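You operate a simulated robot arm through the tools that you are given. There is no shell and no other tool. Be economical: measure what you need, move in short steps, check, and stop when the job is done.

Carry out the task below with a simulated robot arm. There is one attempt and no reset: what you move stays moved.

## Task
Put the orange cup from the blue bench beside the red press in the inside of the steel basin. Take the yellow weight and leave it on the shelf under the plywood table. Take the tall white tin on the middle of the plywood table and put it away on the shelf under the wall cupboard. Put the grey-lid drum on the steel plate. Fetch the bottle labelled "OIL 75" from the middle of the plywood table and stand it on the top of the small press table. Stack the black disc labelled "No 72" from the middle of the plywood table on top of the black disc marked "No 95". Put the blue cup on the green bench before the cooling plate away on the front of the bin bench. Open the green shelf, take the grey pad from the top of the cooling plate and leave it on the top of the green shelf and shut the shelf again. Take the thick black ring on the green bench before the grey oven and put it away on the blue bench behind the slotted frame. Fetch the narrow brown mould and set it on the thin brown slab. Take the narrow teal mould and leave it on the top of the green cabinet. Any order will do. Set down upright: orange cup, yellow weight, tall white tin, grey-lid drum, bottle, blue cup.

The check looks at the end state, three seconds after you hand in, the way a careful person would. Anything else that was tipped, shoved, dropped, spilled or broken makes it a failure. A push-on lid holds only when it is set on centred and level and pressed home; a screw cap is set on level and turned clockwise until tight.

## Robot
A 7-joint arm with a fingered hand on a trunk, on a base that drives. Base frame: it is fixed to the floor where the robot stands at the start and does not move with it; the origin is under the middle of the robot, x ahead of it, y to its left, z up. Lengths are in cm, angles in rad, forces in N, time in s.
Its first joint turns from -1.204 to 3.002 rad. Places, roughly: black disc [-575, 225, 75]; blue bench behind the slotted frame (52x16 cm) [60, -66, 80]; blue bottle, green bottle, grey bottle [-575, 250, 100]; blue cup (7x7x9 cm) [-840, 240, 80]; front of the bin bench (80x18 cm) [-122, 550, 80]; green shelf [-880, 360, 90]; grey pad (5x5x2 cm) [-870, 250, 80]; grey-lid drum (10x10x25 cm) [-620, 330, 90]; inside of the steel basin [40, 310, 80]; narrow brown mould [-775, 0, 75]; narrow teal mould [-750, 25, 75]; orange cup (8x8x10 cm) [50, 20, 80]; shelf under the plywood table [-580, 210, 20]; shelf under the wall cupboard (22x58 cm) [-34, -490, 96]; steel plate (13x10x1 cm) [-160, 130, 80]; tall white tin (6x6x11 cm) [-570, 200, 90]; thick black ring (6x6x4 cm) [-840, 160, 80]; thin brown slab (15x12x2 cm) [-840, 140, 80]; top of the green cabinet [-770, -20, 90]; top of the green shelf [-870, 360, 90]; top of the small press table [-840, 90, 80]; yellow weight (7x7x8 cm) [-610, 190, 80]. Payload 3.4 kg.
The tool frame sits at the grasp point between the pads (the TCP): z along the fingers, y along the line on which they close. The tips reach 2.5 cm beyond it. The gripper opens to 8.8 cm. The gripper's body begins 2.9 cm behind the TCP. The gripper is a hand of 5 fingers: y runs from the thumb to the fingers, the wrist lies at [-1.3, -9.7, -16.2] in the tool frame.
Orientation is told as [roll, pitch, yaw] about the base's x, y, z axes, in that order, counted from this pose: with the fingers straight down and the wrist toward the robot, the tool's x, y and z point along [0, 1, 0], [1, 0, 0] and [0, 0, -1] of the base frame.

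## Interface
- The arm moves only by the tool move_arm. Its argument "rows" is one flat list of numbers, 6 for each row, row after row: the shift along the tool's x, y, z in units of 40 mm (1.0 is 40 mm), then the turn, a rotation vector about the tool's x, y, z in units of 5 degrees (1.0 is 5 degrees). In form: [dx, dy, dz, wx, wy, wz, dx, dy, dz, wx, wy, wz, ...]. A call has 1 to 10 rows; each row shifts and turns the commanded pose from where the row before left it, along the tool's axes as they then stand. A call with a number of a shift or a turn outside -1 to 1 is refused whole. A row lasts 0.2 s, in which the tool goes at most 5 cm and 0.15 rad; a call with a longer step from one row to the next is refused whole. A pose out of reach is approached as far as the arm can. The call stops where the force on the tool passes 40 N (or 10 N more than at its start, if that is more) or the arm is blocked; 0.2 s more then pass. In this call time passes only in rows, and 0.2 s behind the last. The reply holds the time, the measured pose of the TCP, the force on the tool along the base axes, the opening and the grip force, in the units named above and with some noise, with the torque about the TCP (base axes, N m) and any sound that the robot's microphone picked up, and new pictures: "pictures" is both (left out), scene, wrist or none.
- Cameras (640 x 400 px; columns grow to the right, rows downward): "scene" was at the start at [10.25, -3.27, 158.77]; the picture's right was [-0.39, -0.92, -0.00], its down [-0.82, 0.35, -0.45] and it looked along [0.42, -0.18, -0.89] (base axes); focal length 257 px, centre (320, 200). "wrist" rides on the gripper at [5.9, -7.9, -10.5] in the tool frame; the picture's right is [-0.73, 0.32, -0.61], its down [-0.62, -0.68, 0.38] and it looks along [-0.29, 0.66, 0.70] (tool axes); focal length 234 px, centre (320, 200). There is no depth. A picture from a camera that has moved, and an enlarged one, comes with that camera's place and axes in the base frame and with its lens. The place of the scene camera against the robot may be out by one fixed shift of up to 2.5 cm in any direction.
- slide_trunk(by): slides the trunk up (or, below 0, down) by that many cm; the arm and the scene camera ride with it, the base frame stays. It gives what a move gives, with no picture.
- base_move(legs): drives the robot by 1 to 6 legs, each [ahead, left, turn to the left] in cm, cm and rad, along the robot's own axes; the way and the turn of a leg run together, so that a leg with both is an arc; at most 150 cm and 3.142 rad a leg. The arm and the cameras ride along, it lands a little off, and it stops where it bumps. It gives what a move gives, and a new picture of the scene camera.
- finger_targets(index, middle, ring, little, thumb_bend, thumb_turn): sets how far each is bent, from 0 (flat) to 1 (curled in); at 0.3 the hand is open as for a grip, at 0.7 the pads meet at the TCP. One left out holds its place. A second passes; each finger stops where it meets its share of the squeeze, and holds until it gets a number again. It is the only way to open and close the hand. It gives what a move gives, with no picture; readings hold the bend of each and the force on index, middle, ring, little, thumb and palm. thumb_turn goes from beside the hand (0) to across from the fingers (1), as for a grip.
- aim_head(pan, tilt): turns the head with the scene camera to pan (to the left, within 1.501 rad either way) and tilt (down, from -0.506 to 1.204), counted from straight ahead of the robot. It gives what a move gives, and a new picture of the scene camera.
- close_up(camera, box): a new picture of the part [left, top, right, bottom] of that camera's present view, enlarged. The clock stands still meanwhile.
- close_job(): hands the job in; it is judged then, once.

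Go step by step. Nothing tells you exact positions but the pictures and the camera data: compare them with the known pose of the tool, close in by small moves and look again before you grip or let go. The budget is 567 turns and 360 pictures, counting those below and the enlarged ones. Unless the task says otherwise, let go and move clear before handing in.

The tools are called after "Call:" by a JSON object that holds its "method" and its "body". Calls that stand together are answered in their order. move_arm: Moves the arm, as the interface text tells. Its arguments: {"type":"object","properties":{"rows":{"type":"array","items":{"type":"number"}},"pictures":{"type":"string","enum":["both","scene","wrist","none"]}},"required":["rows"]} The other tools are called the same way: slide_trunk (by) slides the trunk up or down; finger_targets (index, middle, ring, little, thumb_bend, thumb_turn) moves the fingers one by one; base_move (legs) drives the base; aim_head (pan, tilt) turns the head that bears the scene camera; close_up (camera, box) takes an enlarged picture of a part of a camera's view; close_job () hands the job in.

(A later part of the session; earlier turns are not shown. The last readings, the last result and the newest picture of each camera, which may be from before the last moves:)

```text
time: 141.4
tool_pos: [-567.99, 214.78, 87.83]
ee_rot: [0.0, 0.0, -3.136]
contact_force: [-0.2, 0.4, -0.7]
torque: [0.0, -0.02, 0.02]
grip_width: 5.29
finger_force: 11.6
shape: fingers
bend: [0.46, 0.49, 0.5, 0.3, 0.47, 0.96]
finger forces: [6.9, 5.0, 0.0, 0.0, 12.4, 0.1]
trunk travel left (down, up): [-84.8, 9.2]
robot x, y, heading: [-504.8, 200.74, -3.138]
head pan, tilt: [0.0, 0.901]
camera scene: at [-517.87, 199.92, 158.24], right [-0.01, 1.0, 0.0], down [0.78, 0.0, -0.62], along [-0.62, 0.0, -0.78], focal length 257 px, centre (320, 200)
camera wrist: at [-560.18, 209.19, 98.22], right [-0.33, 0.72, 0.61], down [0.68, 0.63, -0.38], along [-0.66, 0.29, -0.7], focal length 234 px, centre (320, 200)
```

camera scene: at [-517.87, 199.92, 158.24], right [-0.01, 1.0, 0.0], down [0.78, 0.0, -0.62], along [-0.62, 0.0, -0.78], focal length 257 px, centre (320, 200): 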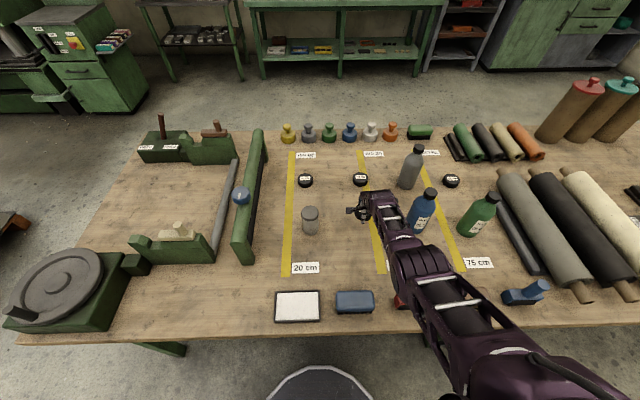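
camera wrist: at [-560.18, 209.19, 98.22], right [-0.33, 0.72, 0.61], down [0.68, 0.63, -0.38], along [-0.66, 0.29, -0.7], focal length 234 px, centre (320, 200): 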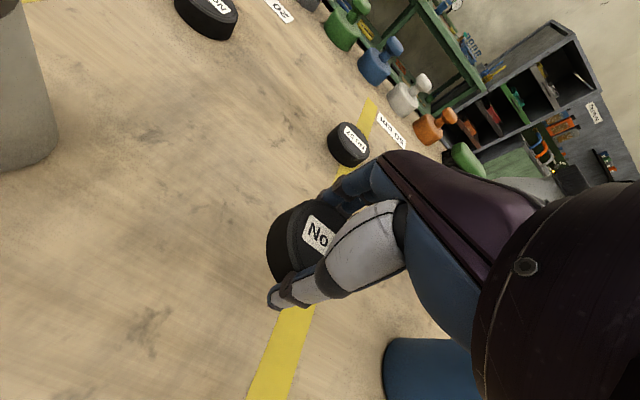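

The disc is held level. Disc 95 is better reached from the west side, so I tighten the grip, raise, and drive around the north end of the table.

Call:
{"method": "finger_targets", "body": {"index": 0.61, "middle": 0.61, "thumb_bend": 0.6}}

Call:
{"method": "slide_trunk", "body": {"by": 9}}

Call:
{"method": "base_move", "body": {"legs": [[-45, 0, 0], [0, -120, 0], [0, -125, 0], [145, 0, 0], [75, 0, 0], [0, 40, 0]]}}

```text
time: 142.4
tool_pos: [-568.04, 214.78, 87.86]
ee_rot: [0.0, 0.001, -3.137]
contact_force: [0.0, 0.5, -1.0]
torque: [0.03, 0.0, 0.0]
grip_width: 5.27
finger_force: 15.5
shape: fingers
bend: [0.48, 0.52, 0.5, 0.3, 0.46, 0.96]
finger forces: [8.8, 6.9, 0.0, 0.0, 16.3, 0.0]
trunk travel left (down, up): [-84.8, 9.2]
robot x, y, heading: [-504.88, 200.26, -3.136]
head pan, tilt: [0.0, 0.901]
```

```text
time: 143.7
tool_pos: [-568.06, 214.85, 96.9]
ee_rot: [0.001, 0.0, -3.136]
contact_force: [-0.3, 0.4, -0.8]
torque: [0.01, 0.03, -0.01]
grip_width: 5.27
finger_force: 16.2
shape: fingers
bend: [0.48, 0.52, 0.5, 0.3, 0.46, 0.96]
finger forces: [8.7, 6.9, 0.0, 0.1, 16.4, 0.0]
trunk travel left (down, up): [-93.8, 0.2]
robot x, y, heading: [-504.6, 200.71, -3.136]
head pan, tilt: [0.0, 0.901]
```

```text
time: 170.3
tool_pos: [-738.7, 415.77, 96.92]
ee_rot: [0.002, 0.0, -3.122]
contact_force: [-0.2, 0.1, -1.1]
torque: [0.03, 0.0, 0.02]
grip_width: 5.26
finger_force: 15.7
shape: fingers
bend: [0.48, 0.52, 0.5, 0.3, 0.46, 0.96]
finger forces: [8.7, 7.1, 0.0, 0.0, 16.2, 0.0]
trunk travel left (down, up): [-93.8, 0.2]
robot x, y, heading: [-675.02, 402.34, -3.121]
head pan, tilt: [0.0, 0.901]
camera scene: at [-688.22, 401.54, 167.25], right [-0.02, 1.0, 0.0], down [0.78, 0.02, -0.62], along [-0.62, -0.01, -0.78], focal length 257 px, centre (320, 200)
```

scene: 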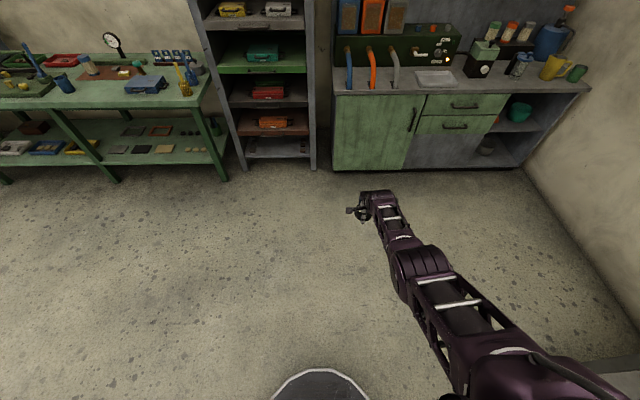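

I continue around: a bit further west, turn to face east, then strafe south to be level with disc 95.

Call:
{"method": "base_move", "body": {"legs": [[42, 0, 0], [0, 0, 3.12], [0, -132, 0]]}}

```text
time: 186.4
tool_pos: [-652.26, 256.05, 96.78]
ee_rot: [0.001, 0.001, 0.021]
contact_force: [-0.4, -0.7, -1.0]
torque: [0.04, -0.03, 0.0]
grip_width: 5.15
finger_force: 14.3
shape: fingers
bend: [0.49, 0.52, 0.5, 0.3, 0.47, 0.96]
finger forces: [8.0, 6.5, 0.1, 0.0, 14.7, 0.1]
trunk travel left (down, up): [-93.8, 0.2]
robot x, y, heading: [-716.28, 269.26, 0.027]
head pan, tilt: [0.0, 0.901]
camera scene: at [-703.73, 268.67, 167.25], right [0.02, -1.0, 0.0], down [-0.78, -0.02, -0.62], along [0.62, 0.01, -0.78], focal length 257 px, centre (320, 200)
```

scene: 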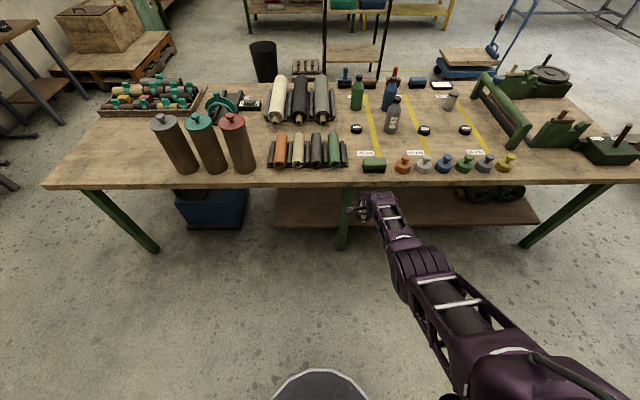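

Disc 95 is visible near (-586, 251). I drive in above it, stopping a bit short, and look from the wrist.

Call:
{"method": "base_move", "body": {"legs": [[57, -2.5, -0.022]]}}

Call:
{"method": "close_up", "body": {"camera": "wrist", "box": [0, 0, 640, 400]}}

```text
time: 189.6
tool_pos: [-596.81, 251.14, 96.9]
ee_rot: [0.0, 0.0, -0.017]
contact_force: [0.0, -0.8, -1.6]
torque: [0.01, 0.02, -0.01]
grip_width: 5.13
finger_force: 15.3
shape: fingers
bend: [0.49, 0.52, 0.5, 0.3, 0.47, 0.96]
finger forces: [8.1, 6.6, 0.0, 0.0, 14.7, 0.0]
trunk travel left (down, up): [-93.8, 0.2]
robot x, y, heading: [-659.83, 266.88, -0.015]
head pan, tilt: [0.0, 0.901]
camera scene: at [-647.86, 265.78, 167.25], right [-0.02, -1.0, 0.0], down [-0.78, 0.01, -0.62], along [0.62, -0.01, -0.78], focal length 257 px, centre (320, 200)
```

scene: 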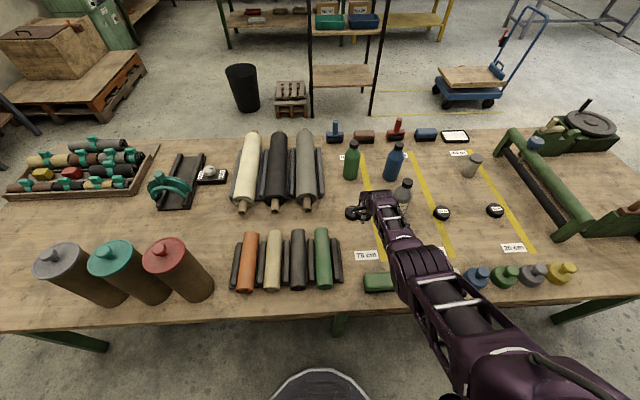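

```text
1.00 times, centred on (320, 200) of wrist
camera zoom: at [-604.67, 257.35, 107.25], right [0.31, -0.73, 0.61], down [-0.69, -0.61, -0.38], along [0.65, -0.3, -0.7], focal length 234 px, centre (320, 200)
```

zoom: 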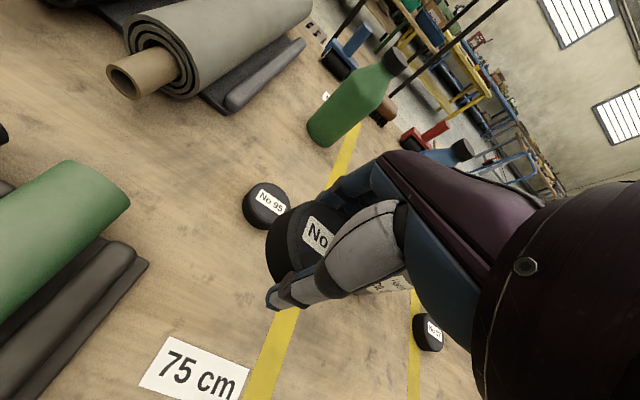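

Disc 95 measures (-586.9, 252.9). I drive 9 cm ahead and look again from closer.

Call:
{"method": "base_move", "body": {"legs": [[9.3, 0.5, 0.015]]}}

Call:
{"method": "close_up", "body": {"camera": "wrist", "box": [160, 100, 480, 300]}}

```text
time: 190.8
tool_pos: [-587.6, 252.45, 96.89]
ee_rot: [0.0, 0.001, -0.005]
contact_force: [0.0, -0.2, -0.9]
torque: [-0.01, 0.01, 0.0]
grip_width: 5.14
finger_force: 14.1
shape: fingers
bend: [0.49, 0.52, 0.5, 0.3, 0.47, 0.96]
finger forces: [8.2, 6.5, 0.0, 0.0, 14.8, 0.1]
trunk travel left (down, up): [-93.8, 0.2]
robot x, y, heading: [-650.79, 266.95, -0.0]
head pan, tilt: [0.0, 0.901]
camera scene: at [-638.7, 266.32, 167.26], right [0.0, -1.0, 0.0], down [-0.78, 0.0, -0.62], along [0.62, 0.0, -0.78], focal length 257 px, centre (320, 200)
```

scene: 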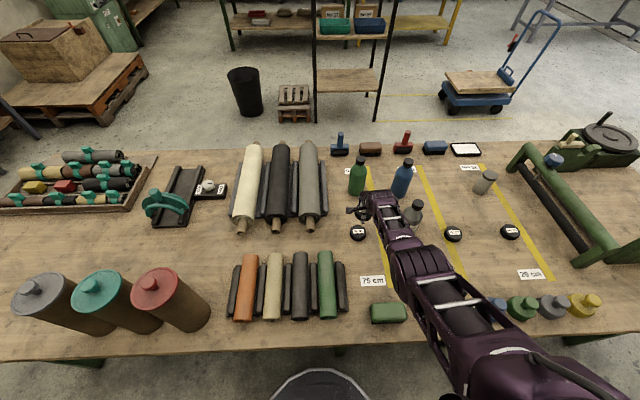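

```text
2.00 times, centred on (320, 200) of wrist
camera zoom: at [-595.36, 258.47, 107.28], right [0.32, -0.73, 0.61], down [-0.68, -0.62, -0.38], along [0.66, -0.29, -0.7], focal length 468 px, centre (320, 200)
```

zoom: 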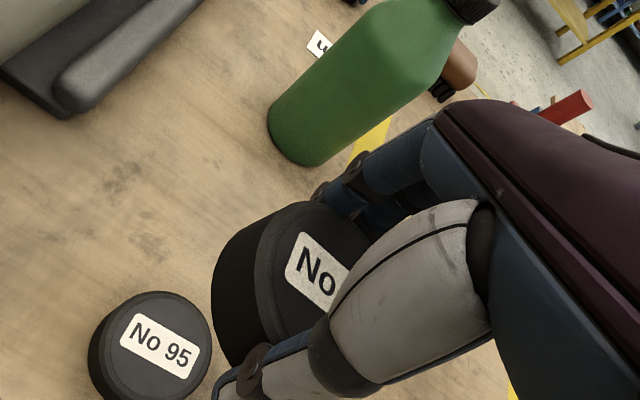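

I need the held disc's exact offset in the hand, so I enlarge that part.

Call:
{"method": "close_up", "body": {"camera": "wrist", "box": [250, 180, 410, 280]}}

Call:
{"method": "close_up", "body": {"camera": "scene", "box": [320, 170, 440, 250]}}

```text
4.00 times, centred on (330, 230) of wrist
camera zoom: at [-595.36, 258.47, 107.28], right [0.32, -0.73, 0.61], down [-0.68, -0.62, -0.38], along [0.66, -0.29, -0.7], focal length 937 px, centre (280, 80)
```

zoom: 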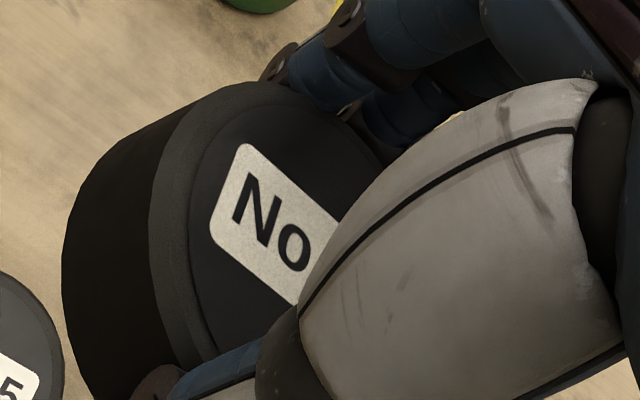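

```text
5.00 times, centred on (380, 210) of scene
camera zoom: at [-638.7, 266.32, 167.26], right [0.0, -1.0, 0.0], down [-0.78, 0.0, -0.62], along [0.62, 0.0, -0.78], focal length 1286 px, centre (20, 150)
```

zoom: 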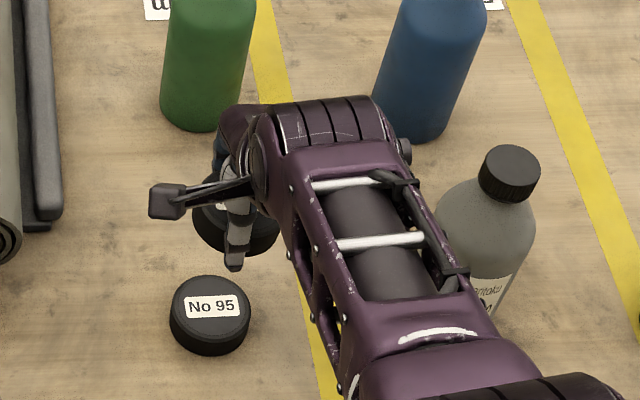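

I nudge to compromise on the offset estimate and lower until the held disc is about 1 cm above disc 95, then compare the two directly.

Call:
{"method": "move_arm", "body": {"rows": [0.2, 0.15, 0, 0, 0, 0], "pictures": "none"}}

Call:
{"method": "slide_trunk", "body": {"by": -10.3}}

Call:
{"method": "close_up", "body": {"camera": "wrist", "box": [200, 150, 440, 320]}}

Call:
{"method": "close_up", "body": {"camera": "scene", "box": [320, 170, 440, 250]}}

```text
time: 191.2
tool_pos: [-586.85, 253.39, 96.99]
ee_rot: [-0.003, -0.001, -0.005]
contact_force: [-0.2, -0.8, -1.3]
torque: [0.0, -0.03, 0.02]
grip_width: 5.14
finger_force: 14.6
shape: fingers
bend: [0.49, 0.52, 0.5, 0.3, 0.47, 0.96]
finger forces: [8.1, 6.6, 0.1, 0.0, 14.9, 0.1]
trunk travel left (down, up): [-93.8, 0.2]
robot x, y, heading: [-650.43, 267.18, -0.011]
head pan, tilt: [0.0, 0.901]
```

```text
time: 192.5
tool_pos: [-586.87, 253.3, 86.57]
ee_rot: [0.0, 0.002, -0.005]
contact_force: [0.0, 0.7, -0.4]
torque: [-0.03, 0.01, 0.02]
grip_width: 5.14
finger_force: 14.6
shape: fingers
bend: [0.49, 0.52, 0.5, 0.3, 0.47, 0.96]
finger forces: [8.2, 6.5, 0.0, 0.1, 14.7, 0.1]
trunk travel left (down, up): [-83.5, 10.5]
robot x, y, heading: [-650.97, 266.7, -0.002]
head pan, tilt: [0.0, 0.901]
```

```text
2.35 times, centred on (320, 235) of wrist
camera zoom: at [-594.62, 259.34, 96.96], right [0.32, -0.73, 0.61], down [-0.68, -0.62, -0.38], along [0.66, -0.29, -0.7], focal length 551 px, centre (320, 118)
```

zoom: 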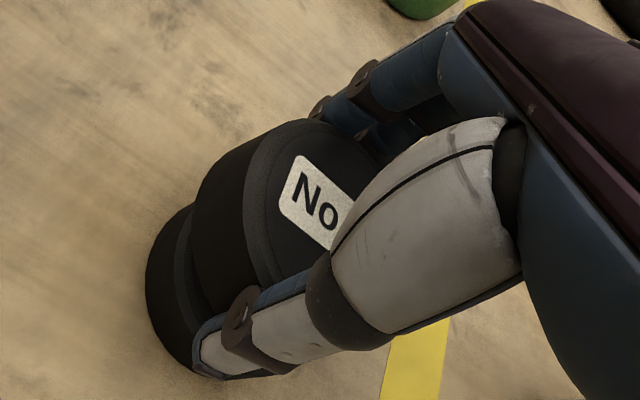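

```text
5.00 times, centred on (380, 210) of scene
camera zoom: at [-638.52, 266.34, 156.95], right [0.0, -1.0, 0.0], down [-0.78, 0.0, -0.62], along [0.62, 0.0, -0.78], focal length 1286 px, centre (20, 150)
```

zoom: 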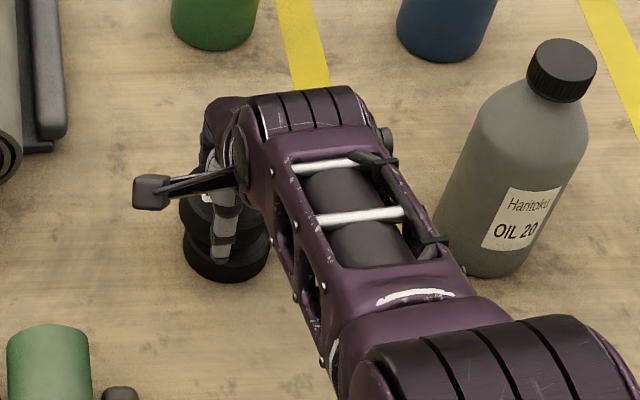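

Both views agree the held disc sits within about half a centimetre of centred over disc 95. I lower gently to contact.

Call:
{"method": "slide_trunk", "body": {"by": -0.8}}

Call:
{"method": "slide_trunk", "body": {"by": -0.5}}

```text
time: 193.1
tool_pos: [-586.73, 253.28, 85.87]
ee_rot: [0.0, 0.001, -0.006]
contact_force: [0.3, 0.8, 0.2]
torque: [0.01, -0.03, -0.01]
grip_width: 5.15
finger_force: 14.7
shape: fingers
bend: [0.49, 0.52, 0.5, 0.3, 0.47, 0.96]
finger forces: [8.1, 6.5, 0.0, 0.0, 14.8, 0.0]
trunk travel left (down, up): [-82.7, 11.3]
robot x, y, heading: [-650.39, 267.18, -0.0]
head pan, tilt: [0.0, 0.901]
```

```text
time: 193.6
tool_pos: [-586.67, 253.26, 85.4]
ee_rot: [0.0, -0.001, -0.004]
contact_force: [0.1, 1.1, 2.7]
torque: [-0.03, -0.03, -0.02]
grip_width: 5.12
finger_force: 15.4
shape: fingers
bend: [0.49, 0.52, 0.5, 0.3, 0.47, 0.96]
finger forces: [8.4, 6.9, 0.0, 0.0, 15.5, 0.0]
trunk travel left (down, up): [-82.2, 11.8]
robot x, y, heading: [-650.68, 267.21, -0.005]
head pan, tilt: [0.0, 0.901]
```

Contact begins. I lower a touch more and release.

Call:
{"method": "slide_trunk", "body": {"by": -0.3}}

Call:
{"method": "finger_targets", "body": {"index": 0.3, "middle": 0.3, "ring": 0.3, "little": 0.25, "thumb_bend": 0.25}}

Call:
{"method": "slide_trunk", "body": {"by": 11}}

Call:
{"method": "close_up", "body": {"camera": "wrist", "box": [0, 0, 640, 400]}}

```text
time: 194.1
tool_pos: [-586.78, 253.24, 85.28]
ee_rot: [0.0, -0.005, -0.005]
contact_force: [-0.9, 0.6, 9.2]
torque: [-0.16, -0.21, 0.01]
grip_width: 5.14
finger_force: 16.3
shape: fingers
bend: [0.49, 0.52, 0.5, 0.3, 0.47, 0.96]
finger forces: [8.5, 7.9, 0.0, 0.0, 16.7, 0.0]
trunk travel left (down, up): [-81.9, 12.1]
robot x, y, heading: [-650.62, 267.08, -0.004]
head pan, tilt: [0.0, 0.901]
```

```text
time: 195.1
tool_pos: [-586.72, 253.28, 85.02]
ee_rot: [0.001, 0.001, -0.005]
contact_force: [-0.8, -0.6, 0.2]
torque: [0.02, 0.01, 0.01]
grip_width: 8.78
finger_force: 0.0
shape: fingers
bend: [0.3, 0.3, 0.3, 0.25, 0.25, 0.97]
finger forces: [0.0, 0.0, 0.1, 0.0, 0.0, 0.0]
trunk travel left (down, up): [-81.9, 12.1]
robot x, y, heading: [-650.53, 266.93, -0.004]
head pan, tilt: [0.0, 0.901]
```

```text
time: 196.6
tool_pos: [-586.68, 253.37, 95.94]
ee_rot: [0.0, 0.001, -0.006]
contact_force: [0.3, -0.2, -0.5]
torque: [0.0, 0.02, 0.04]
grip_width: 8.78
finger_force: 0.0
shape: fingers
bend: [0.3, 0.3, 0.3, 0.25, 0.25, 0.97]
finger forces: [0.0, 0.0, 0.0, 0.0, 0.1, 0.0]
trunk travel left (down, up): [-92.9, 1.1]
robot x, y, heading: [-650.56, 267.02, -0.007]
head pan, tilt: [0.0, 0.901]
```

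```text
1.00 times, centred on (320, 200) of wrist
camera zoom: at [-594.63, 259.33, 106.36], right [0.32, -0.73, 0.61], down [-0.68, -0.62, -0.38], along [0.65, -0.29, -0.7], focal length 234 px, centre (320, 200)
```

zoom: 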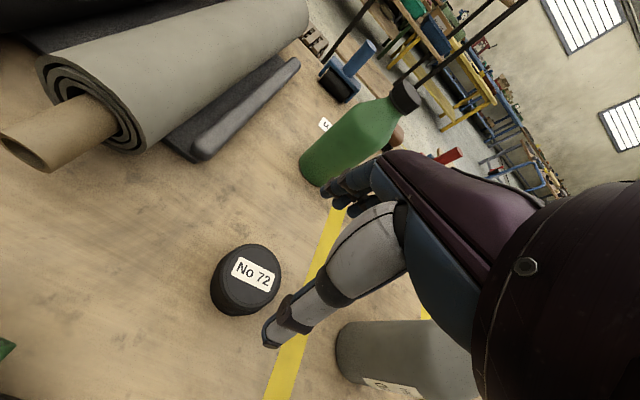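

I zoom in to confirm the stack.

Call:
{"method": "close_up", "body": {"camera": "wrist", "box": [190, 220, 310, 330]}}

Call:
{"method": "close_up", "body": {"camera": "scene", "box": [310, 150, 430, 250]}}

```text
3.64 times, centred on (250, 275) of wrist
camera zoom: at [-594.63, 259.33, 106.36], right [0.32, -0.73, 0.61], down [-0.68, -0.62, -0.38], along [0.65, -0.29, -0.7], focal length 852 px, centre (574, -73)
```

zoom: 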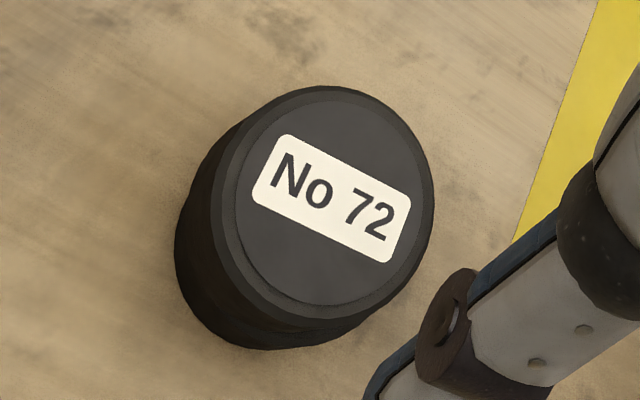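

```text
4.00 times, centred on (370, 200) of scene
camera zoom: at [-638.52, 266.33, 166.35], right [0.0, -1.0, 0.0], down [-0.78, 0.0, -0.62], along [0.62, 0.0, -0.78], focal length 1029 px, centre (120, 200)
```

zoom: 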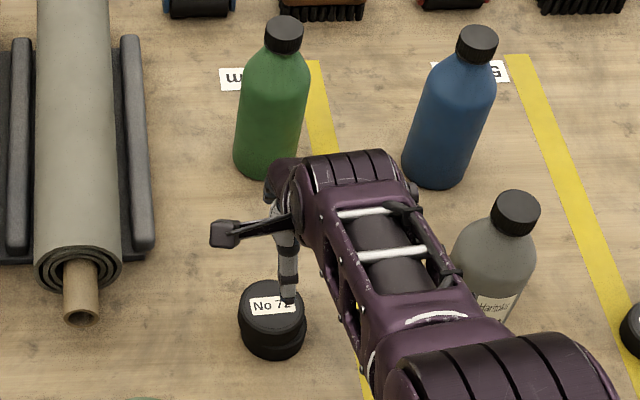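

Disc 72 sits squarely on disc 95. Next is the yellow weight: I back off and strafe south to hover over it.

Call:
{"method": "base_move", "body": {"legs": [[-40, 0, 0], [0, -74, 0.005]]}}

Call:
{"method": "aim_head", "body": {"pan": 0.0, "tilt": 0.8}}

Call:
{"method": "close_up", "body": {"camera": "scene", "box": [240, 100, 560, 300]}}

```text
time: 202.6
tool_pos: [-626.9, 180.03, 95.95]
ee_rot: [-0.001, 0.0, -0.006]
contact_force: [0.3, 1.0, 0.7]
torque: [0.01, 0.02, -0.01]
grip_width: 8.79
finger_force: 0.1
shape: fingers
bend: [0.3, 0.3, 0.3, 0.25, 0.25, 0.97]
finger forces: [0.0, 0.1, 0.1, 0.1, 0.0, 0.0]
trunk travel left (down, up): [-92.9, 1.1]
robot x, y, heading: [-690.71, 193.98, -0.005]
head pan, tilt: [0.0, 0.901]
camera scene: at [-678.7, 193.16, 166.35], right [-0.01, -1.0, 0.0], down [-0.78, 0.0, -0.62], along [0.62, 0.0, -0.78], focal length 257 px, centre (320, 200)
```

scene: 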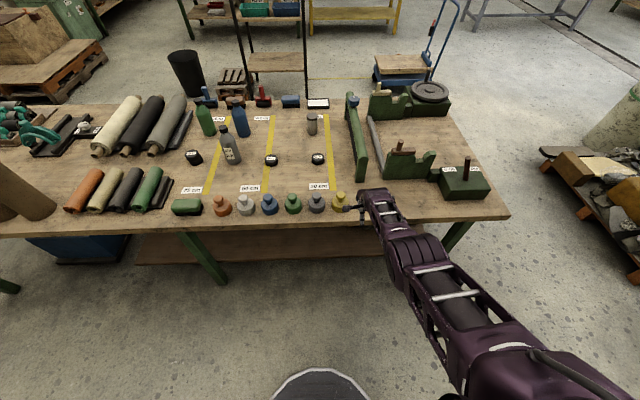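

```text
time: 203.3
tool_pos: [-626.79, 179.93, 96.01]
ee_rot: [0.001, 0.001, -0.006]
contact_force: [1.1, 0.1, 0.1]
torque: [-0.01, -0.01, -0.01]
grip_width: 8.8
finger_force: 0.1
shape: fingers
bend: [0.3, 0.3, 0.3, 0.25, 0.25, 0.97]
finger forces: [0.1, 0.1, 0.0, 0.0, 0.1, 0.0]
trunk travel left (down, up): [-92.9, 1.1]
robot x, y, heading: [-690.66, 193.82, -0.005]
head pan, tilt: [0.0, 0.799]
camera scene: at [-678.18, 193.07, 167.14], right [-0.01, -1.0, 0.0], down [-0.72, 0.0, -0.7], along [0.7, 0.0, -0.72], focal length 257 px, centre (320, 200)
```

scene: 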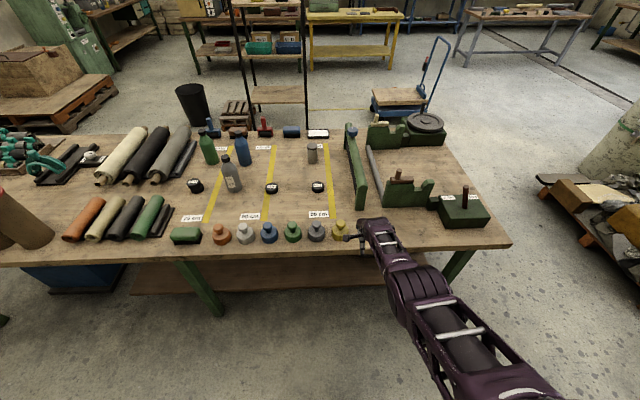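

```text
2.00 times, centred on (400, 200) of scene
camera zoom: at [-678.18, 193.07, 167.14], right [-0.01, -1.0, 0.0], down [-0.72, 0.0, -0.7], along [0.7, 0.0, -0.72], focal length 514 px, centre (160, 200)
```

zoom: 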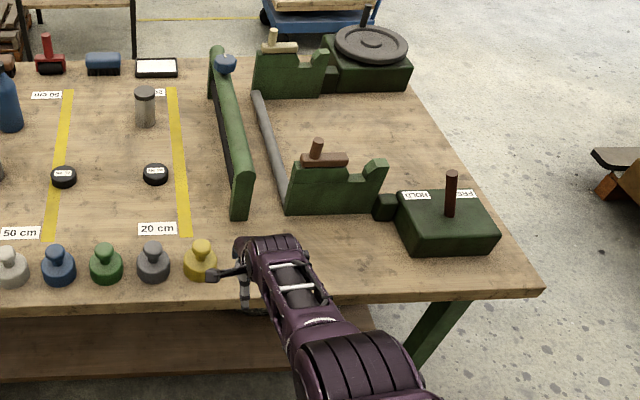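

The yellow weight is near (-612, 185). I drive to just short of it and view from the wrist.

Call:
{"method": "base_move", "body": {"legs": [[9, 5.5, 0.005]]}}

Call:
{"method": "close_up", "body": {"camera": "wrist", "box": [0, 0, 640, 400]}}

```text
time: 204.5
tool_pos: [-617.77, 185.66, 96.08]
ee_rot: [0.0, -0.001, -0.001]
contact_force: [0.4, 0.5, -1.0]
torque: [0.0, -0.03, -0.02]
grip_width: 8.78
finger_force: 0.1
shape: fingers
bend: [0.3, 0.3, 0.3, 0.25, 0.25, 0.97]
finger forces: [0.0, 0.1, 0.1, 0.0, 0.0, 0.0]
trunk travel left (down, up): [-92.9, 1.1]
robot x, y, heading: [-681.64, 199.53, -0.001]
head pan, tilt: [0.0, 0.799]
camera scene: at [-669.22, 198.53, 167.15], right [0.0, -1.0, 0.0], down [-0.72, 0.0, -0.7], along [0.7, 0.0, -0.72], focal length 257 px, centre (320, 200)
```

scene: 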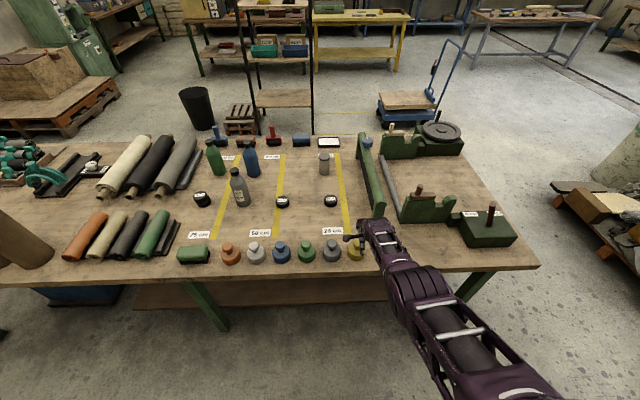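

```text
1.00 times, centred on (320, 200) of wrist
camera zoom: at [-625.77, 191.73, 106.4], right [0.32, -0.73, 0.61], down [-0.68, -0.62, -0.38], along [0.66, -0.29, -0.7], focal length 234 px, centre (320, 200)
```

zoom: 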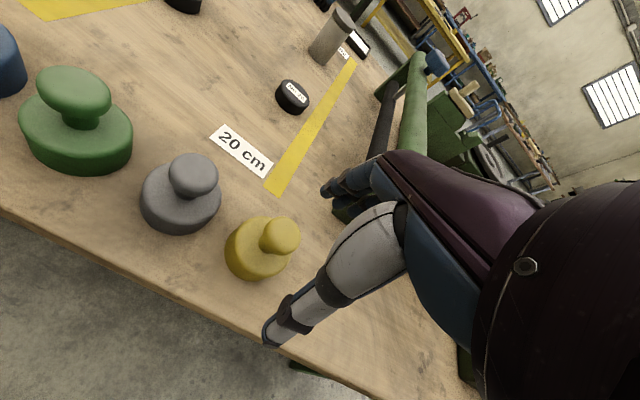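

Weight centre is about (-613.6, 185.6). I move the base ahead 4 cm and lower toward the knob.

Call:
{"method": "base_move", "body": {"legs": [[4.2, 0, 0]]}}

Call:
{"method": "slide_trunk", "body": {"by": -8}}

Call:
{"method": "close_up", "body": {"camera": "wrist", "box": [160, 100, 480, 300]}}

```text
time: 205.4
tool_pos: [-614.08, 185.83, 96.26]
ee_rot: [-0.001, -0.005, 0.001]
contact_force: [0.2, 0.4, 0.3]
torque: [0.01, 0.01, 0.03]
grip_width: 8.79
finger_force: 0.0
shape: fingers
bend: [0.3, 0.3, 0.3, 0.25, 0.25, 0.97]
finger forces: [0.0, 0.0, 0.1, 0.0, 0.0, 0.1]
trunk travel left (down, up): [-92.9, 1.1]
robot x, y, heading: [-677.51, 199.33, -0.001]
head pan, tilt: [0.0, 0.799]
camera scene: at [-665.62, 198.6, 167.2], right [0.0, -1.0, 0.0], down [-0.71, 0.0, -0.7], along [0.7, 0.0, -0.71], focal length 257 px, centre (320, 200)
```

scene: 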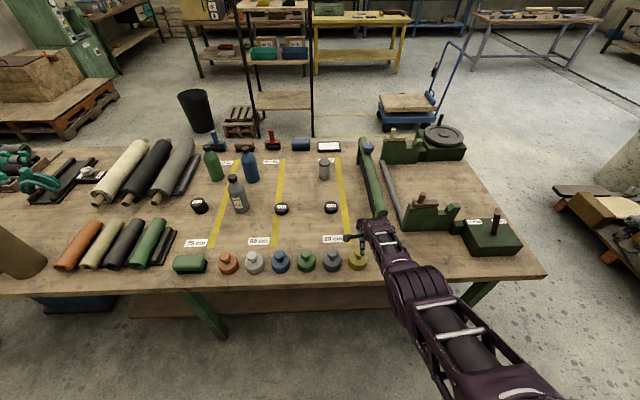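

```text
time: 206.5
tool_pos: [-613.57, 185.71, 88.04]
ee_rot: [0.0, 0.001, -0.001]
contact_force: [-0.5, -0.2, 0.4]
torque: [0.01, 0.03, 0.04]
grip_width: 8.78
finger_force: 0.0
shape: fingers
bend: [0.3, 0.3, 0.3, 0.25, 0.25, 0.97]
finger forces: [0.0, 0.1, 0.0, 0.0, 0.0, 0.0]
trunk travel left (down, up): [-84.9, 9.1]
robot x, y, heading: [-677.45, 199.59, -0.002]
head pan, tilt: [0.0, 0.799]
```

```text
2.00 times, centred on (320, 200) of wrist
camera zoom: at [-621.57, 191.77, 98.36], right [0.32, -0.73, 0.61], down [-0.68, -0.62, -0.38], along [0.66, -0.29, -0.7], focal length 468 px, centre (320, 200)
```

zoom: 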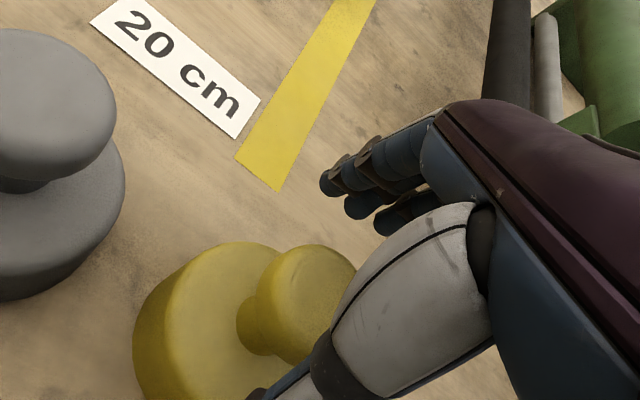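

The knob lies right under the TCP. I lower 2.8 cm and close on it.

Call:
{"method": "slide_trunk", "body": {"by": -2.8}}

Call:
{"method": "finger_targets", "body": {"index": 0.55, "middle": 0.55, "ring": 0.55, "little": 0.4, "thumb_bend": 0.55}}

Call:
{"method": "close_up", "body": {"camera": "wrist", "box": [160, 100, 480, 300]}}

```text
time: 207.3
tool_pos: [-613.8, 185.75, 85.27]
ee_rot: [-0.001, 0.002, 0.0]
contact_force: [0.2, 0.3, -0.4]
torque: [0.02, 0.0, 0.04]
grip_width: 8.79
finger_force: 0.0
shape: fingers
bend: [0.3, 0.3, 0.3, 0.25, 0.25, 0.97]
finger forces: [0.0, 0.0, 0.0, 0.1, 0.0, 0.0]
trunk travel left (down, up): [-82.1, 11.9]
robot x, y, heading: [-677.86, 199.31, 0.003]
head pan, tilt: [0.0, 0.799]
```

```text
time: 208.3
tool_pos: [-613.68, 185.69, 85.24]
ee_rot: [0.001, 0.0, -0.001]
contact_force: [-0.2, -1.5, 1.7]
torque: [-0.04, 0.02, 0.08]
grip_width: 5.72
finger_force: 10.2
shape: fingers
bend: [0.48, 0.49, 0.52, 0.4, 0.41, 0.97]
finger forces: [4.2, 4.6, 1.4, 0.0, 9.9, 0.0]
trunk travel left (down, up): [-82.1, 11.9]
robot x, y, heading: [-677.31, 199.16, 0.001]
head pan, tilt: [0.0, 0.799]
```

```text
2.00 times, centred on (320, 200) of wrist
camera zoom: at [-621.57, 191.75, 95.58], right [0.32, -0.73, 0.61], down [-0.68, -0.62, -0.38], along [0.66, -0.29, -0.7], focal length 468 px, centre (320, 200)
```

zoom: 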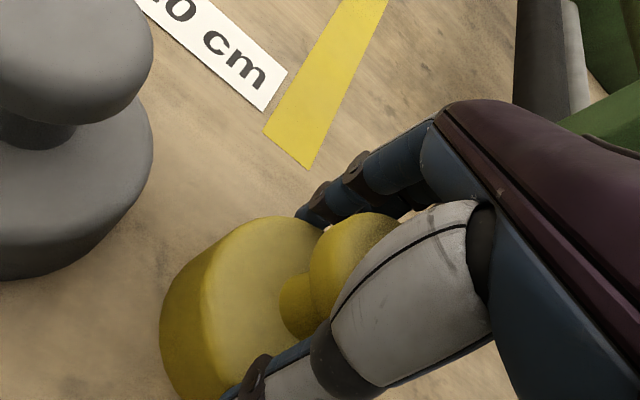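

The fingers hold lightly, so I squeeze more and try a small lift.

Call:
{"method": "finger_targets", "body": {"index": 0.7, "middle": 0.7, "ring": 0.7, "little": 0.6, "thumb_bend": 0.7}}

Call:
{"method": "slide_trunk", "body": {"by": 2}}

Call:
{"method": "close_up", "body": {"camera": "wrist", "box": [160, 100, 480, 300]}}

```text
time: 209.3
tool_pos: [-613.65, 185.75, 85.17]
ee_rot: [-0.001, 0.002, 0.001]
contact_force: [3.4, -1.5, 2.2]
torque: [-0.05, -0.22, 0.03]
grip_width: 5.6
finger_force: 19.8
shape: fingers
bend: [0.55, 0.58, 0.63, 0.6, 0.39, 0.94]
finger forces: [8.7, 9.2, 4.7, 0.0, 18.2, 0.1]
trunk travel left (down, up): [-82.1, 11.9]
robot x, y, heading: [-677.26, 199.25, -0.0]
head pan, tilt: [0.0, 0.799]
```

```text
time: 209.9
tool_pos: [-613.67, 185.8, 87.13]
ee_rot: [0.001, 0.002, 0.001]
contact_force: [-0.8, 1.6, -2.6]
torque: [0.0, 0.01, 0.0]
grip_width: 2.23
finger_force: 4.4
shape: fingers
bend: [0.67, 0.69, 0.7, 0.6, 0.53, 0.97]
finger forces: [2.6, 0.8, 0.0, 0.0, 5.2, 0.0]
trunk travel left (down, up): [-84.1, 9.9]
robot x, y, heading: [-677.43, 199.56, -0.003]
head pan, tilt: [0.0, 0.799]
```

```text
2.00 times, centred on (320, 200) of wrist
camera zoom: at [-621.55, 191.81, 97.54], right [0.32, -0.73, 0.61], down [-0.68, -0.62, -0.38], along [0.66, -0.29, -0.7], focal length 468 px, centre (320, 200)
```

zoom: 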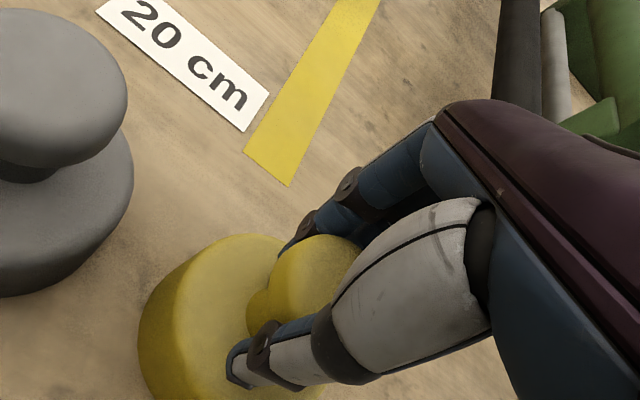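

The fingers slipped from the body up to the neck, now caging it below the knob, which is a good hold. I squeeze and lift.

Call:
{"method": "finger_targets", "body": {"index": 0.8, "middle": 0.8, "ring": 0.75, "little": 0.6, "thumb_bend": 0.75}}

Call:
{"method": "slide_trunk", "body": {"by": 2}}

Call:
{"method": "close_up", "body": {"camera": "wrist", "box": [160, 100, 480, 300]}}

```text
time: 210.9
tool_pos: [-613.7, 185.68, 87.03]
ee_rot: [0.001, 0.005, 0.0]
contact_force: [-0.4, 0.2, -8.9]
torque: [0.02, -0.09, 0.01]
grip_width: 1.34
finger_force: 21.6
shape: fingers
bend: [0.75, 0.73, 0.74, 0.6, 0.63, 0.94]
finger forces: [11.6, 10.3, 2.0, 0.0, 18.3, 0.1]
trunk travel left (down, up): [-84.1, 9.9]
robot x, y, heading: [-677.62, 199.5, -0.0]
head pan, tilt: [0.0, 0.799]
```

```text
time: 211.6
tool_pos: [-613.55, 185.67, 89.09]
ee_rot: [0.0, 0.005, 0.0]
contact_force: [-0.6, -0.5, -9.8]
torque: [0.02, -0.07, 0.01]
grip_width: 1.31
finger_force: 21.3
shape: fingers
bend: [0.75, 0.73, 0.74, 0.6, 0.63, 0.94]
finger forces: [11.7, 10.0, 2.2, 0.1, 17.8, 0.1]
trunk travel left (down, up): [-86.1, 7.9]
robot x, y, heading: [-677.34, 199.52, 0.001]
head pan, tilt: [0.0, 0.799]
```

```text
2.00 times, centred on (320, 200) of wrist
camera zoom: at [-621.42, 191.73, 99.44], right [0.32, -0.73, 0.61], down [-0.68, -0.62, -0.38], along [0.65, -0.29, -0.7], focal length 468 px, centre (320, 200)
```

zoom: 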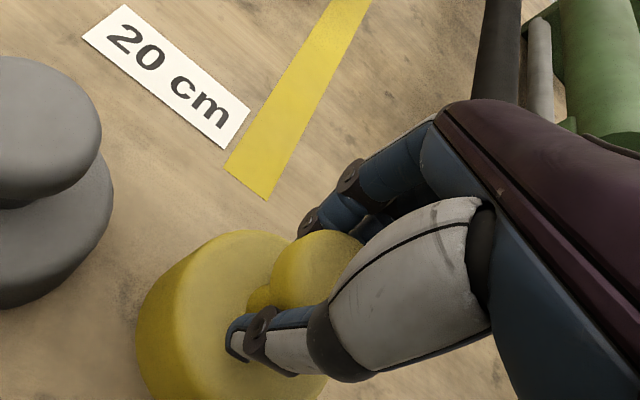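

The weight is lifted (about 1 kg). I back away from the table, then lower the trunk to view the shelf.

Call:
{"method": "slide_trunk", "body": {"by": 7}}

Call:
{"method": "base_move", "body": {"legs": [[-60, 0, 0]]}}

Call:
{"method": "slide_trunk", "body": {"by": -70}}

Call:
{"method": "aim_head", "body": {"pan": 0.0, "tilt": 0.5}}

```text
time: 212.7
tool_pos: [-613.56, 185.69, 96.07]
ee_rot: [0.0, 0.003, 0.0]
contact_force: [-0.1, -0.1, -11.1]
torque: [0.0, -0.06, 0.0]
grip_width: 1.29
finger_force: 20.7
shape: fingers
bend: [0.75, 0.73, 0.74, 0.6, 0.63, 0.94]
finger forces: [11.9, 10.1, 2.2, 0.0, 17.9, 0.0]
trunk travel left (down, up): [-93.1, 0.9]
robot x, y, heading: [-677.76, 199.27, -0.001]
head pan, tilt: [0.0, 0.799]
```

```text
time: 216.1
tool_pos: [-673.31, 185.8, 96.04]
ee_rot: [-0.002, 0.001, 0.007]
contact_force: [-0.2, 0.2, -11.3]
torque: [0.03, -0.07, -0.03]
grip_width: 1.28
finger_force: 21.1
shape: fingers
bend: [0.75, 0.73, 0.74, 0.6, 0.63, 0.94]
finger forces: [12.1, 10.1, 2.3, 0.1, 17.9, 0.0]
trunk travel left (down, up): [-93.1, 0.9]
robot x, y, heading: [-737.63, 199.57, 0.008]
head pan, tilt: [0.0, 0.799]
camera scene: at [-724.46, 198.46, 167.31], right [0.01, -1.0, 0.0], down [-0.72, 0.0, -0.7], along [0.7, 0.0, -0.72], focal length 257 px, centre (320, 200)
```

scene: 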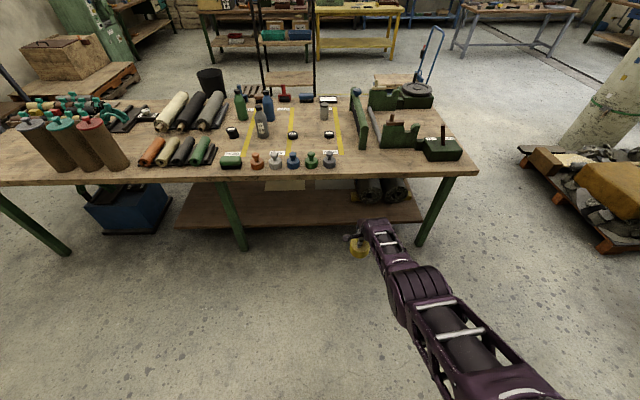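

```text
refused: -70 is not a number from -40 to 40
```

```text
time: 216.9
tool_pos: [-673.31, 185.85, 96.12]
ee_rot: [0.001, 0.004, 0.005]
contact_force: [0.1, 0.1, -9.4]
torque: [-0.01, -0.03, -0.01]
grip_width: 1.3
finger_force: 21.7
shape: fingers
bend: [0.75, 0.73, 0.74, 0.6, 0.63, 0.94]
finger forces: [12.4, 10.0, 2.4, 0.0, 17.7, 0.0]
trunk travel left (down, up): [-93.1, 0.9]
robot x, y, heading: [-737.41, 199.65, 0.009]
head pan, tilt: [0.0, 0.499]
camera scene: at [-723.56, 198.47, 169.91], right [0.01, -1.0, 0.0], down [-0.48, 0.0, -0.88], along [0.88, 0.0, -0.48], focal length 257 px, centre (320, 200)
```

scene: 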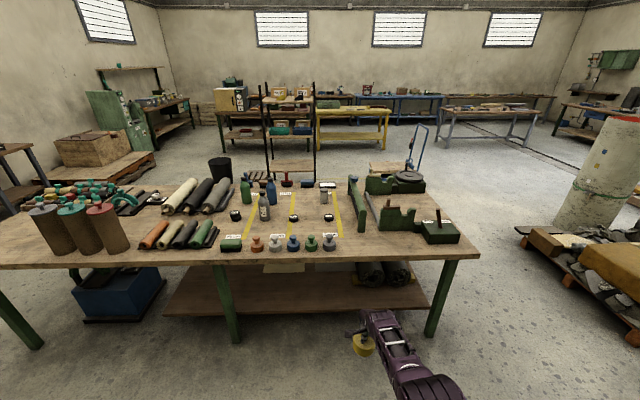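

The shelf front is clear around (-595, 198). I raise the arm relative to the shoulder, drop the trunk far down, and check.

Call:
{"method": "move_arm", "body": {"rows": [0, 0, -0.75, 0, 0, 0, 0, 0, -0.75, 0, 0, 0, 0, 0, -0.75, 0, 0, 0, 0, 0, -0.75, 0, 0, 0], "pictures": "none"}}

Call:
{"method": "slide_trunk", "body": {"by": -40}}

Call:
{"method": "slide_trunk", "body": {"by": -33}}

Call:
{"method": "base_move", "body": {"legs": [[20, 12, 0]]}}

```text
time: 217.9
tool_pos: [-673.44, 185.89, 108.03]
ee_rot: [-0.001, 0.006, 0.004]
contact_force: [-0.6, -0.6, -10.0]
torque: [-0.02, -0.04, -0.02]
grip_width: 1.25
finger_force: 22.2
shape: fingers
bend: [0.75, 0.73, 0.74, 0.6, 0.63, 0.94]
finger forces: [13.0, 10.3, 2.4, 0.1, 17.9, 0.0]
trunk travel left (down, up): [-93.1, 0.9]
robot x, y, heading: [-737.31, 199.1, 0.009]
head pan, tilt: [0.0, 0.499]
```

```text
time: 221.7
tool_pos: [-673.29, 185.89, 68.06]
ee_rot: [0.0, 0.004, 0.005]
contact_force: [-0.5, -0.5, -10.4]
torque: [0.02, -0.06, 0.0]
grip_width: 1.26
finger_force: 21.7
shape: fingers
bend: [0.75, 0.73, 0.74, 0.6, 0.63, 0.94]
finger forces: [13.0, 10.3, 2.6, 0.1, 17.9, 0.0]
trunk travel left (down, up): [-53.1, 40.9]
robot x, y, heading: [-737.3, 199.19, 0.005]
head pan, tilt: [0.0, 0.499]
```

```text
time: 224.9
tool_pos: [-673.43, 185.97, 35.01]
ee_rot: [0.0, 0.002, 0.004]
contact_force: [-0.1, -0.2, -9.7]
torque: [-0.01, -0.06, 0.01]
grip_width: 1.29
finger_force: 21.8
shape: fingers
bend: [0.75, 0.73, 0.74, 0.6, 0.63, 0.94]
finger forces: [13.0, 10.3, 2.7, 0.0, 17.8, 0.1]
trunk travel left (down, up): [-20.1, 73.9]
robot x, y, heading: [-737.24, 199.21, 0.005]
head pan, tilt: [0.0, 0.499]
```

```text
time: 226.7
tool_pos: [-653.23, 198.12, 34.9]
ee_rot: [-0.001, 0.003, 0.001]
contact_force: [0.9, 0.2, -10.5]
torque: [0.04, -0.02, 0.0]
grip_width: 1.27
finger_force: 22.1
shape: fingers
bend: [0.75, 0.73, 0.74, 0.6, 0.63, 0.94]
finger forces: [12.9, 10.4, 2.8, 0.0, 17.8, 0.0]
trunk travel left (down, up): [-20.1, 73.9]
robot x, y, heading: [-717.2, 211.7, -0.003]
head pan, tilt: [0.0, 0.499]
camera scene: at [-703.4, 210.9, 96.91], right [0.0, -1.0, 0.0], down [-0.48, 0.0, -0.88], along [0.88, 0.0, -0.48], focal length 257 px, centre (320, 200)
```

scene: 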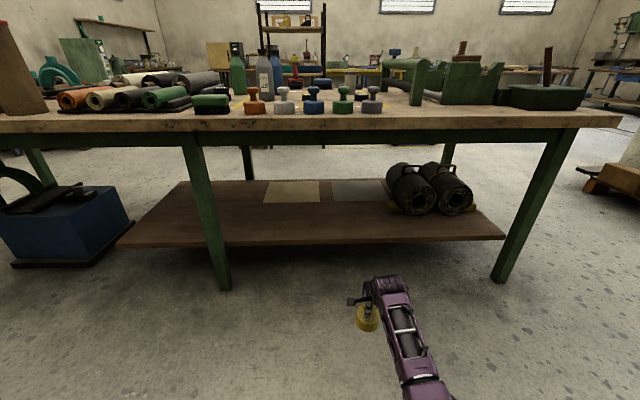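

I have a clear view of the shelf: rolls on the right, sheets at the back, front area free. I drive ahead so the weight is over the shelf at about (-597, 202).

Call:
{"method": "base_move", "body": {"legs": [[30, 4, 0.002], [26, 0, 0]]}}

Call:
{"method": "close_up", "body": {"camera": "wrist", "box": [0, 0, 640, 400]}}

```text
time: 230.2
tool_pos: [-597.16, 201.49, 34.92]
ee_rot: [0.0, 0.004, -0.005]
contact_force: [0.0, -0.4, -10.8]
torque: [0.0, -0.07, -0.06]
grip_width: 1.24
finger_force: 22.8
shape: fingers
bend: [0.75, 0.73, 0.74, 0.6, 0.63, 0.94]
finger forces: [13.3, 10.9, 2.9, 0.0, 17.9, 0.0]
trunk travel left (down, up): [-20.1, 73.9]
robot x, y, heading: [-660.71, 215.58, -0.009]
head pan, tilt: [0.0, 0.499]
camera scene: at [-647.26, 214.65, 96.91], right [-0.01, -1.0, 0.0], down [-0.48, 0.0, -0.88], along [0.88, 0.0, -0.48], focal length 257 px, centre (320, 200)
```

scene: 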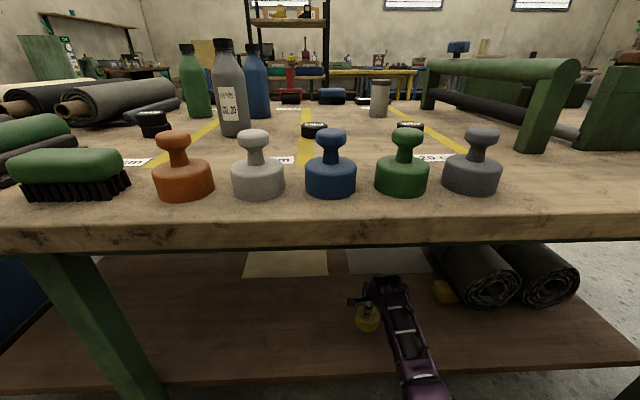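

```text
1.00 times, centred on (320, 200) of wrist
camera zoom: at [-605.08, 207.62, 45.29], right [0.32, -0.73, 0.61], down [-0.69, -0.62, -0.38], along [0.65, -0.29, -0.7], focal length 234 px, centre (320, 200)
```

zoom: 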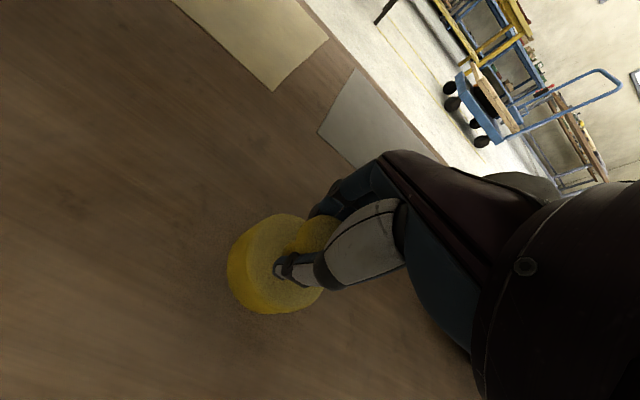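

The weight hangs over clear shelf. I lower in small trunk steps until contact.

Call:
{"method": "slide_trunk", "body": {"by": -3.5}}

Call:
{"method": "slide_trunk", "body": {"by": -1}}

Call:
{"method": "slide_trunk", "body": {"by": -1}}

```text
time: 231.0
tool_pos: [-597.15, 201.69, 31.74]
ee_rot: [0.0, -0.007, -0.005]
contact_force: [0.5, 1.8, 10.0]
torque: [-0.07, -0.13, 0.04]
grip_width: 1.24
finger_force: 23.7
shape: fingers
bend: [0.76, 0.74, 0.75, 0.6, 0.63, 0.93]
finger forces: [12.4, 14.8, 0.7, 0.0, 20.6, 0.1]
trunk travel left (down, up): [-16.6, 77.4]
robot x, y, heading: [-660.84, 215.58, -0.006]
head pan, tilt: [0.0, 0.499]
```

```text
time: 231.6
tool_pos: [-597.11, 201.76, 31.53]
ee_rot: [0.001, -0.015, -0.005]
contact_force: [5.1, 3.7, 37.1]
torque: [0.02, -0.12, 0.11]
grip_width: 1.24
finger_force: 26.9
shape: fingers
bend: [0.77, 0.75, 0.75, 0.6, 0.64, 0.93]
finger forces: [15.9, 15.9, 0.1, 0.1, 22.4, 0.1]
trunk travel left (down, up): [-15.6, 78.4]
robot x, y, heading: [-661.14, 215.47, -0.007]
head pan, tilt: [0.0, 0.499]
```

```text
time: 232.0
tool_pos: [-596.8, 201.79, 31.37]
ee_rot: [0.002, -0.024, -0.004]
contact_force: [-3.4, 2.0, 18.8]
torque: [-0.01, -0.1, -0.01]
grip_width: 1.25
finger_force: 24.2
shape: fingers
bend: [0.77, 0.75, 0.75, 0.6, 0.64, 0.93]
finger forces: [11.5, 11.9, 0.0, 0.1, 24.4, 0.0]
trunk travel left (down, up): [-15.3, 78.7]
robot x, y, heading: [-661.1, 215.52, -0.009]
head pan, tilt: [0.0, 0.499]
stopped: the force on the tool passed its limit (the readings are from after the stop); the commanded pose is now the measured one
```

Contact was made, so I back up slightly and open the hand widely.

Call:
{"method": "slide_trunk", "body": {"by": 0.8}}

Call:
{"method": "finger_targets", "body": {"index": 0.45, "middle": 0.45, "ring": 0.45, "little": 0.3, "thumb_bend": 0.35}}

Call:
{"method": "close_up", "body": {"camera": "wrist", "box": [160, 100, 480, 300]}}

```text
time: 232.6
tool_pos: [-596.96, 201.61, 31.44]
ee_rot: [0.001, -0.007, -0.004]
contact_force: [-0.1, 1.2, 2.7]
torque: [-0.04, -0.35, 0.04]
grip_width: 1.2
finger_force: 20.8
shape: fingers
bend: [0.76, 0.74, 0.75, 0.6, 0.64, 0.93]
finger forces: [10.8, 10.9, 0.0, 0.0, 20.6, 0.1]
trunk travel left (down, up): [-16.1, 77.9]
robot x, y, heading: [-660.88, 215.33, -0.006]
head pan, tilt: [0.0, 0.499]
```

```text
time: 233.6
tool_pos: [-596.98, 201.73, 31.64]
ee_rot: [0.0, -0.011, -0.006]
contact_force: [-0.5, 0.8, -0.5]
torque: [0.0, 0.0, 0.01]
grip_width: 6.31
finger_force: 0.1
shape: fingers
bend: [0.45, 0.45, 0.45, 0.3, 0.35, 0.97]
finger forces: [0.0, 0.1, 0.0, 0.0, 0.0, 0.0]
trunk travel left (down, up): [-16.1, 77.9]
robot x, y, heading: [-660.96, 215.21, -0.008]
head pan, tilt: [0.0, 0.499]
```

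```text
2.00 times, centred on (320, 200) of wrist
camera zoom: at [-604.93, 207.69, 41.91], right [0.31, -0.73, 0.61], down [-0.68, -0.62, -0.39], along [0.66, -0.29, -0.69], focal length 468 px, centre (320, 200)
```

zoom: 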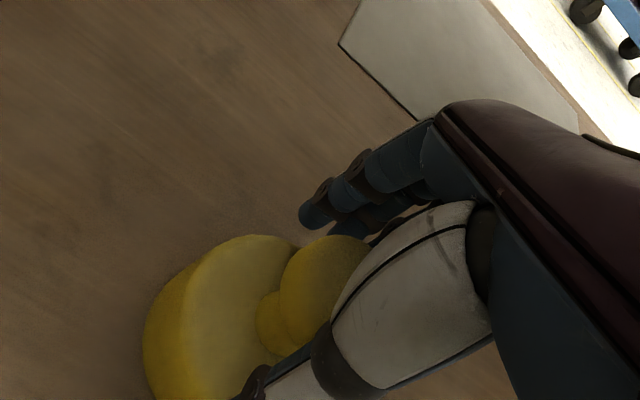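

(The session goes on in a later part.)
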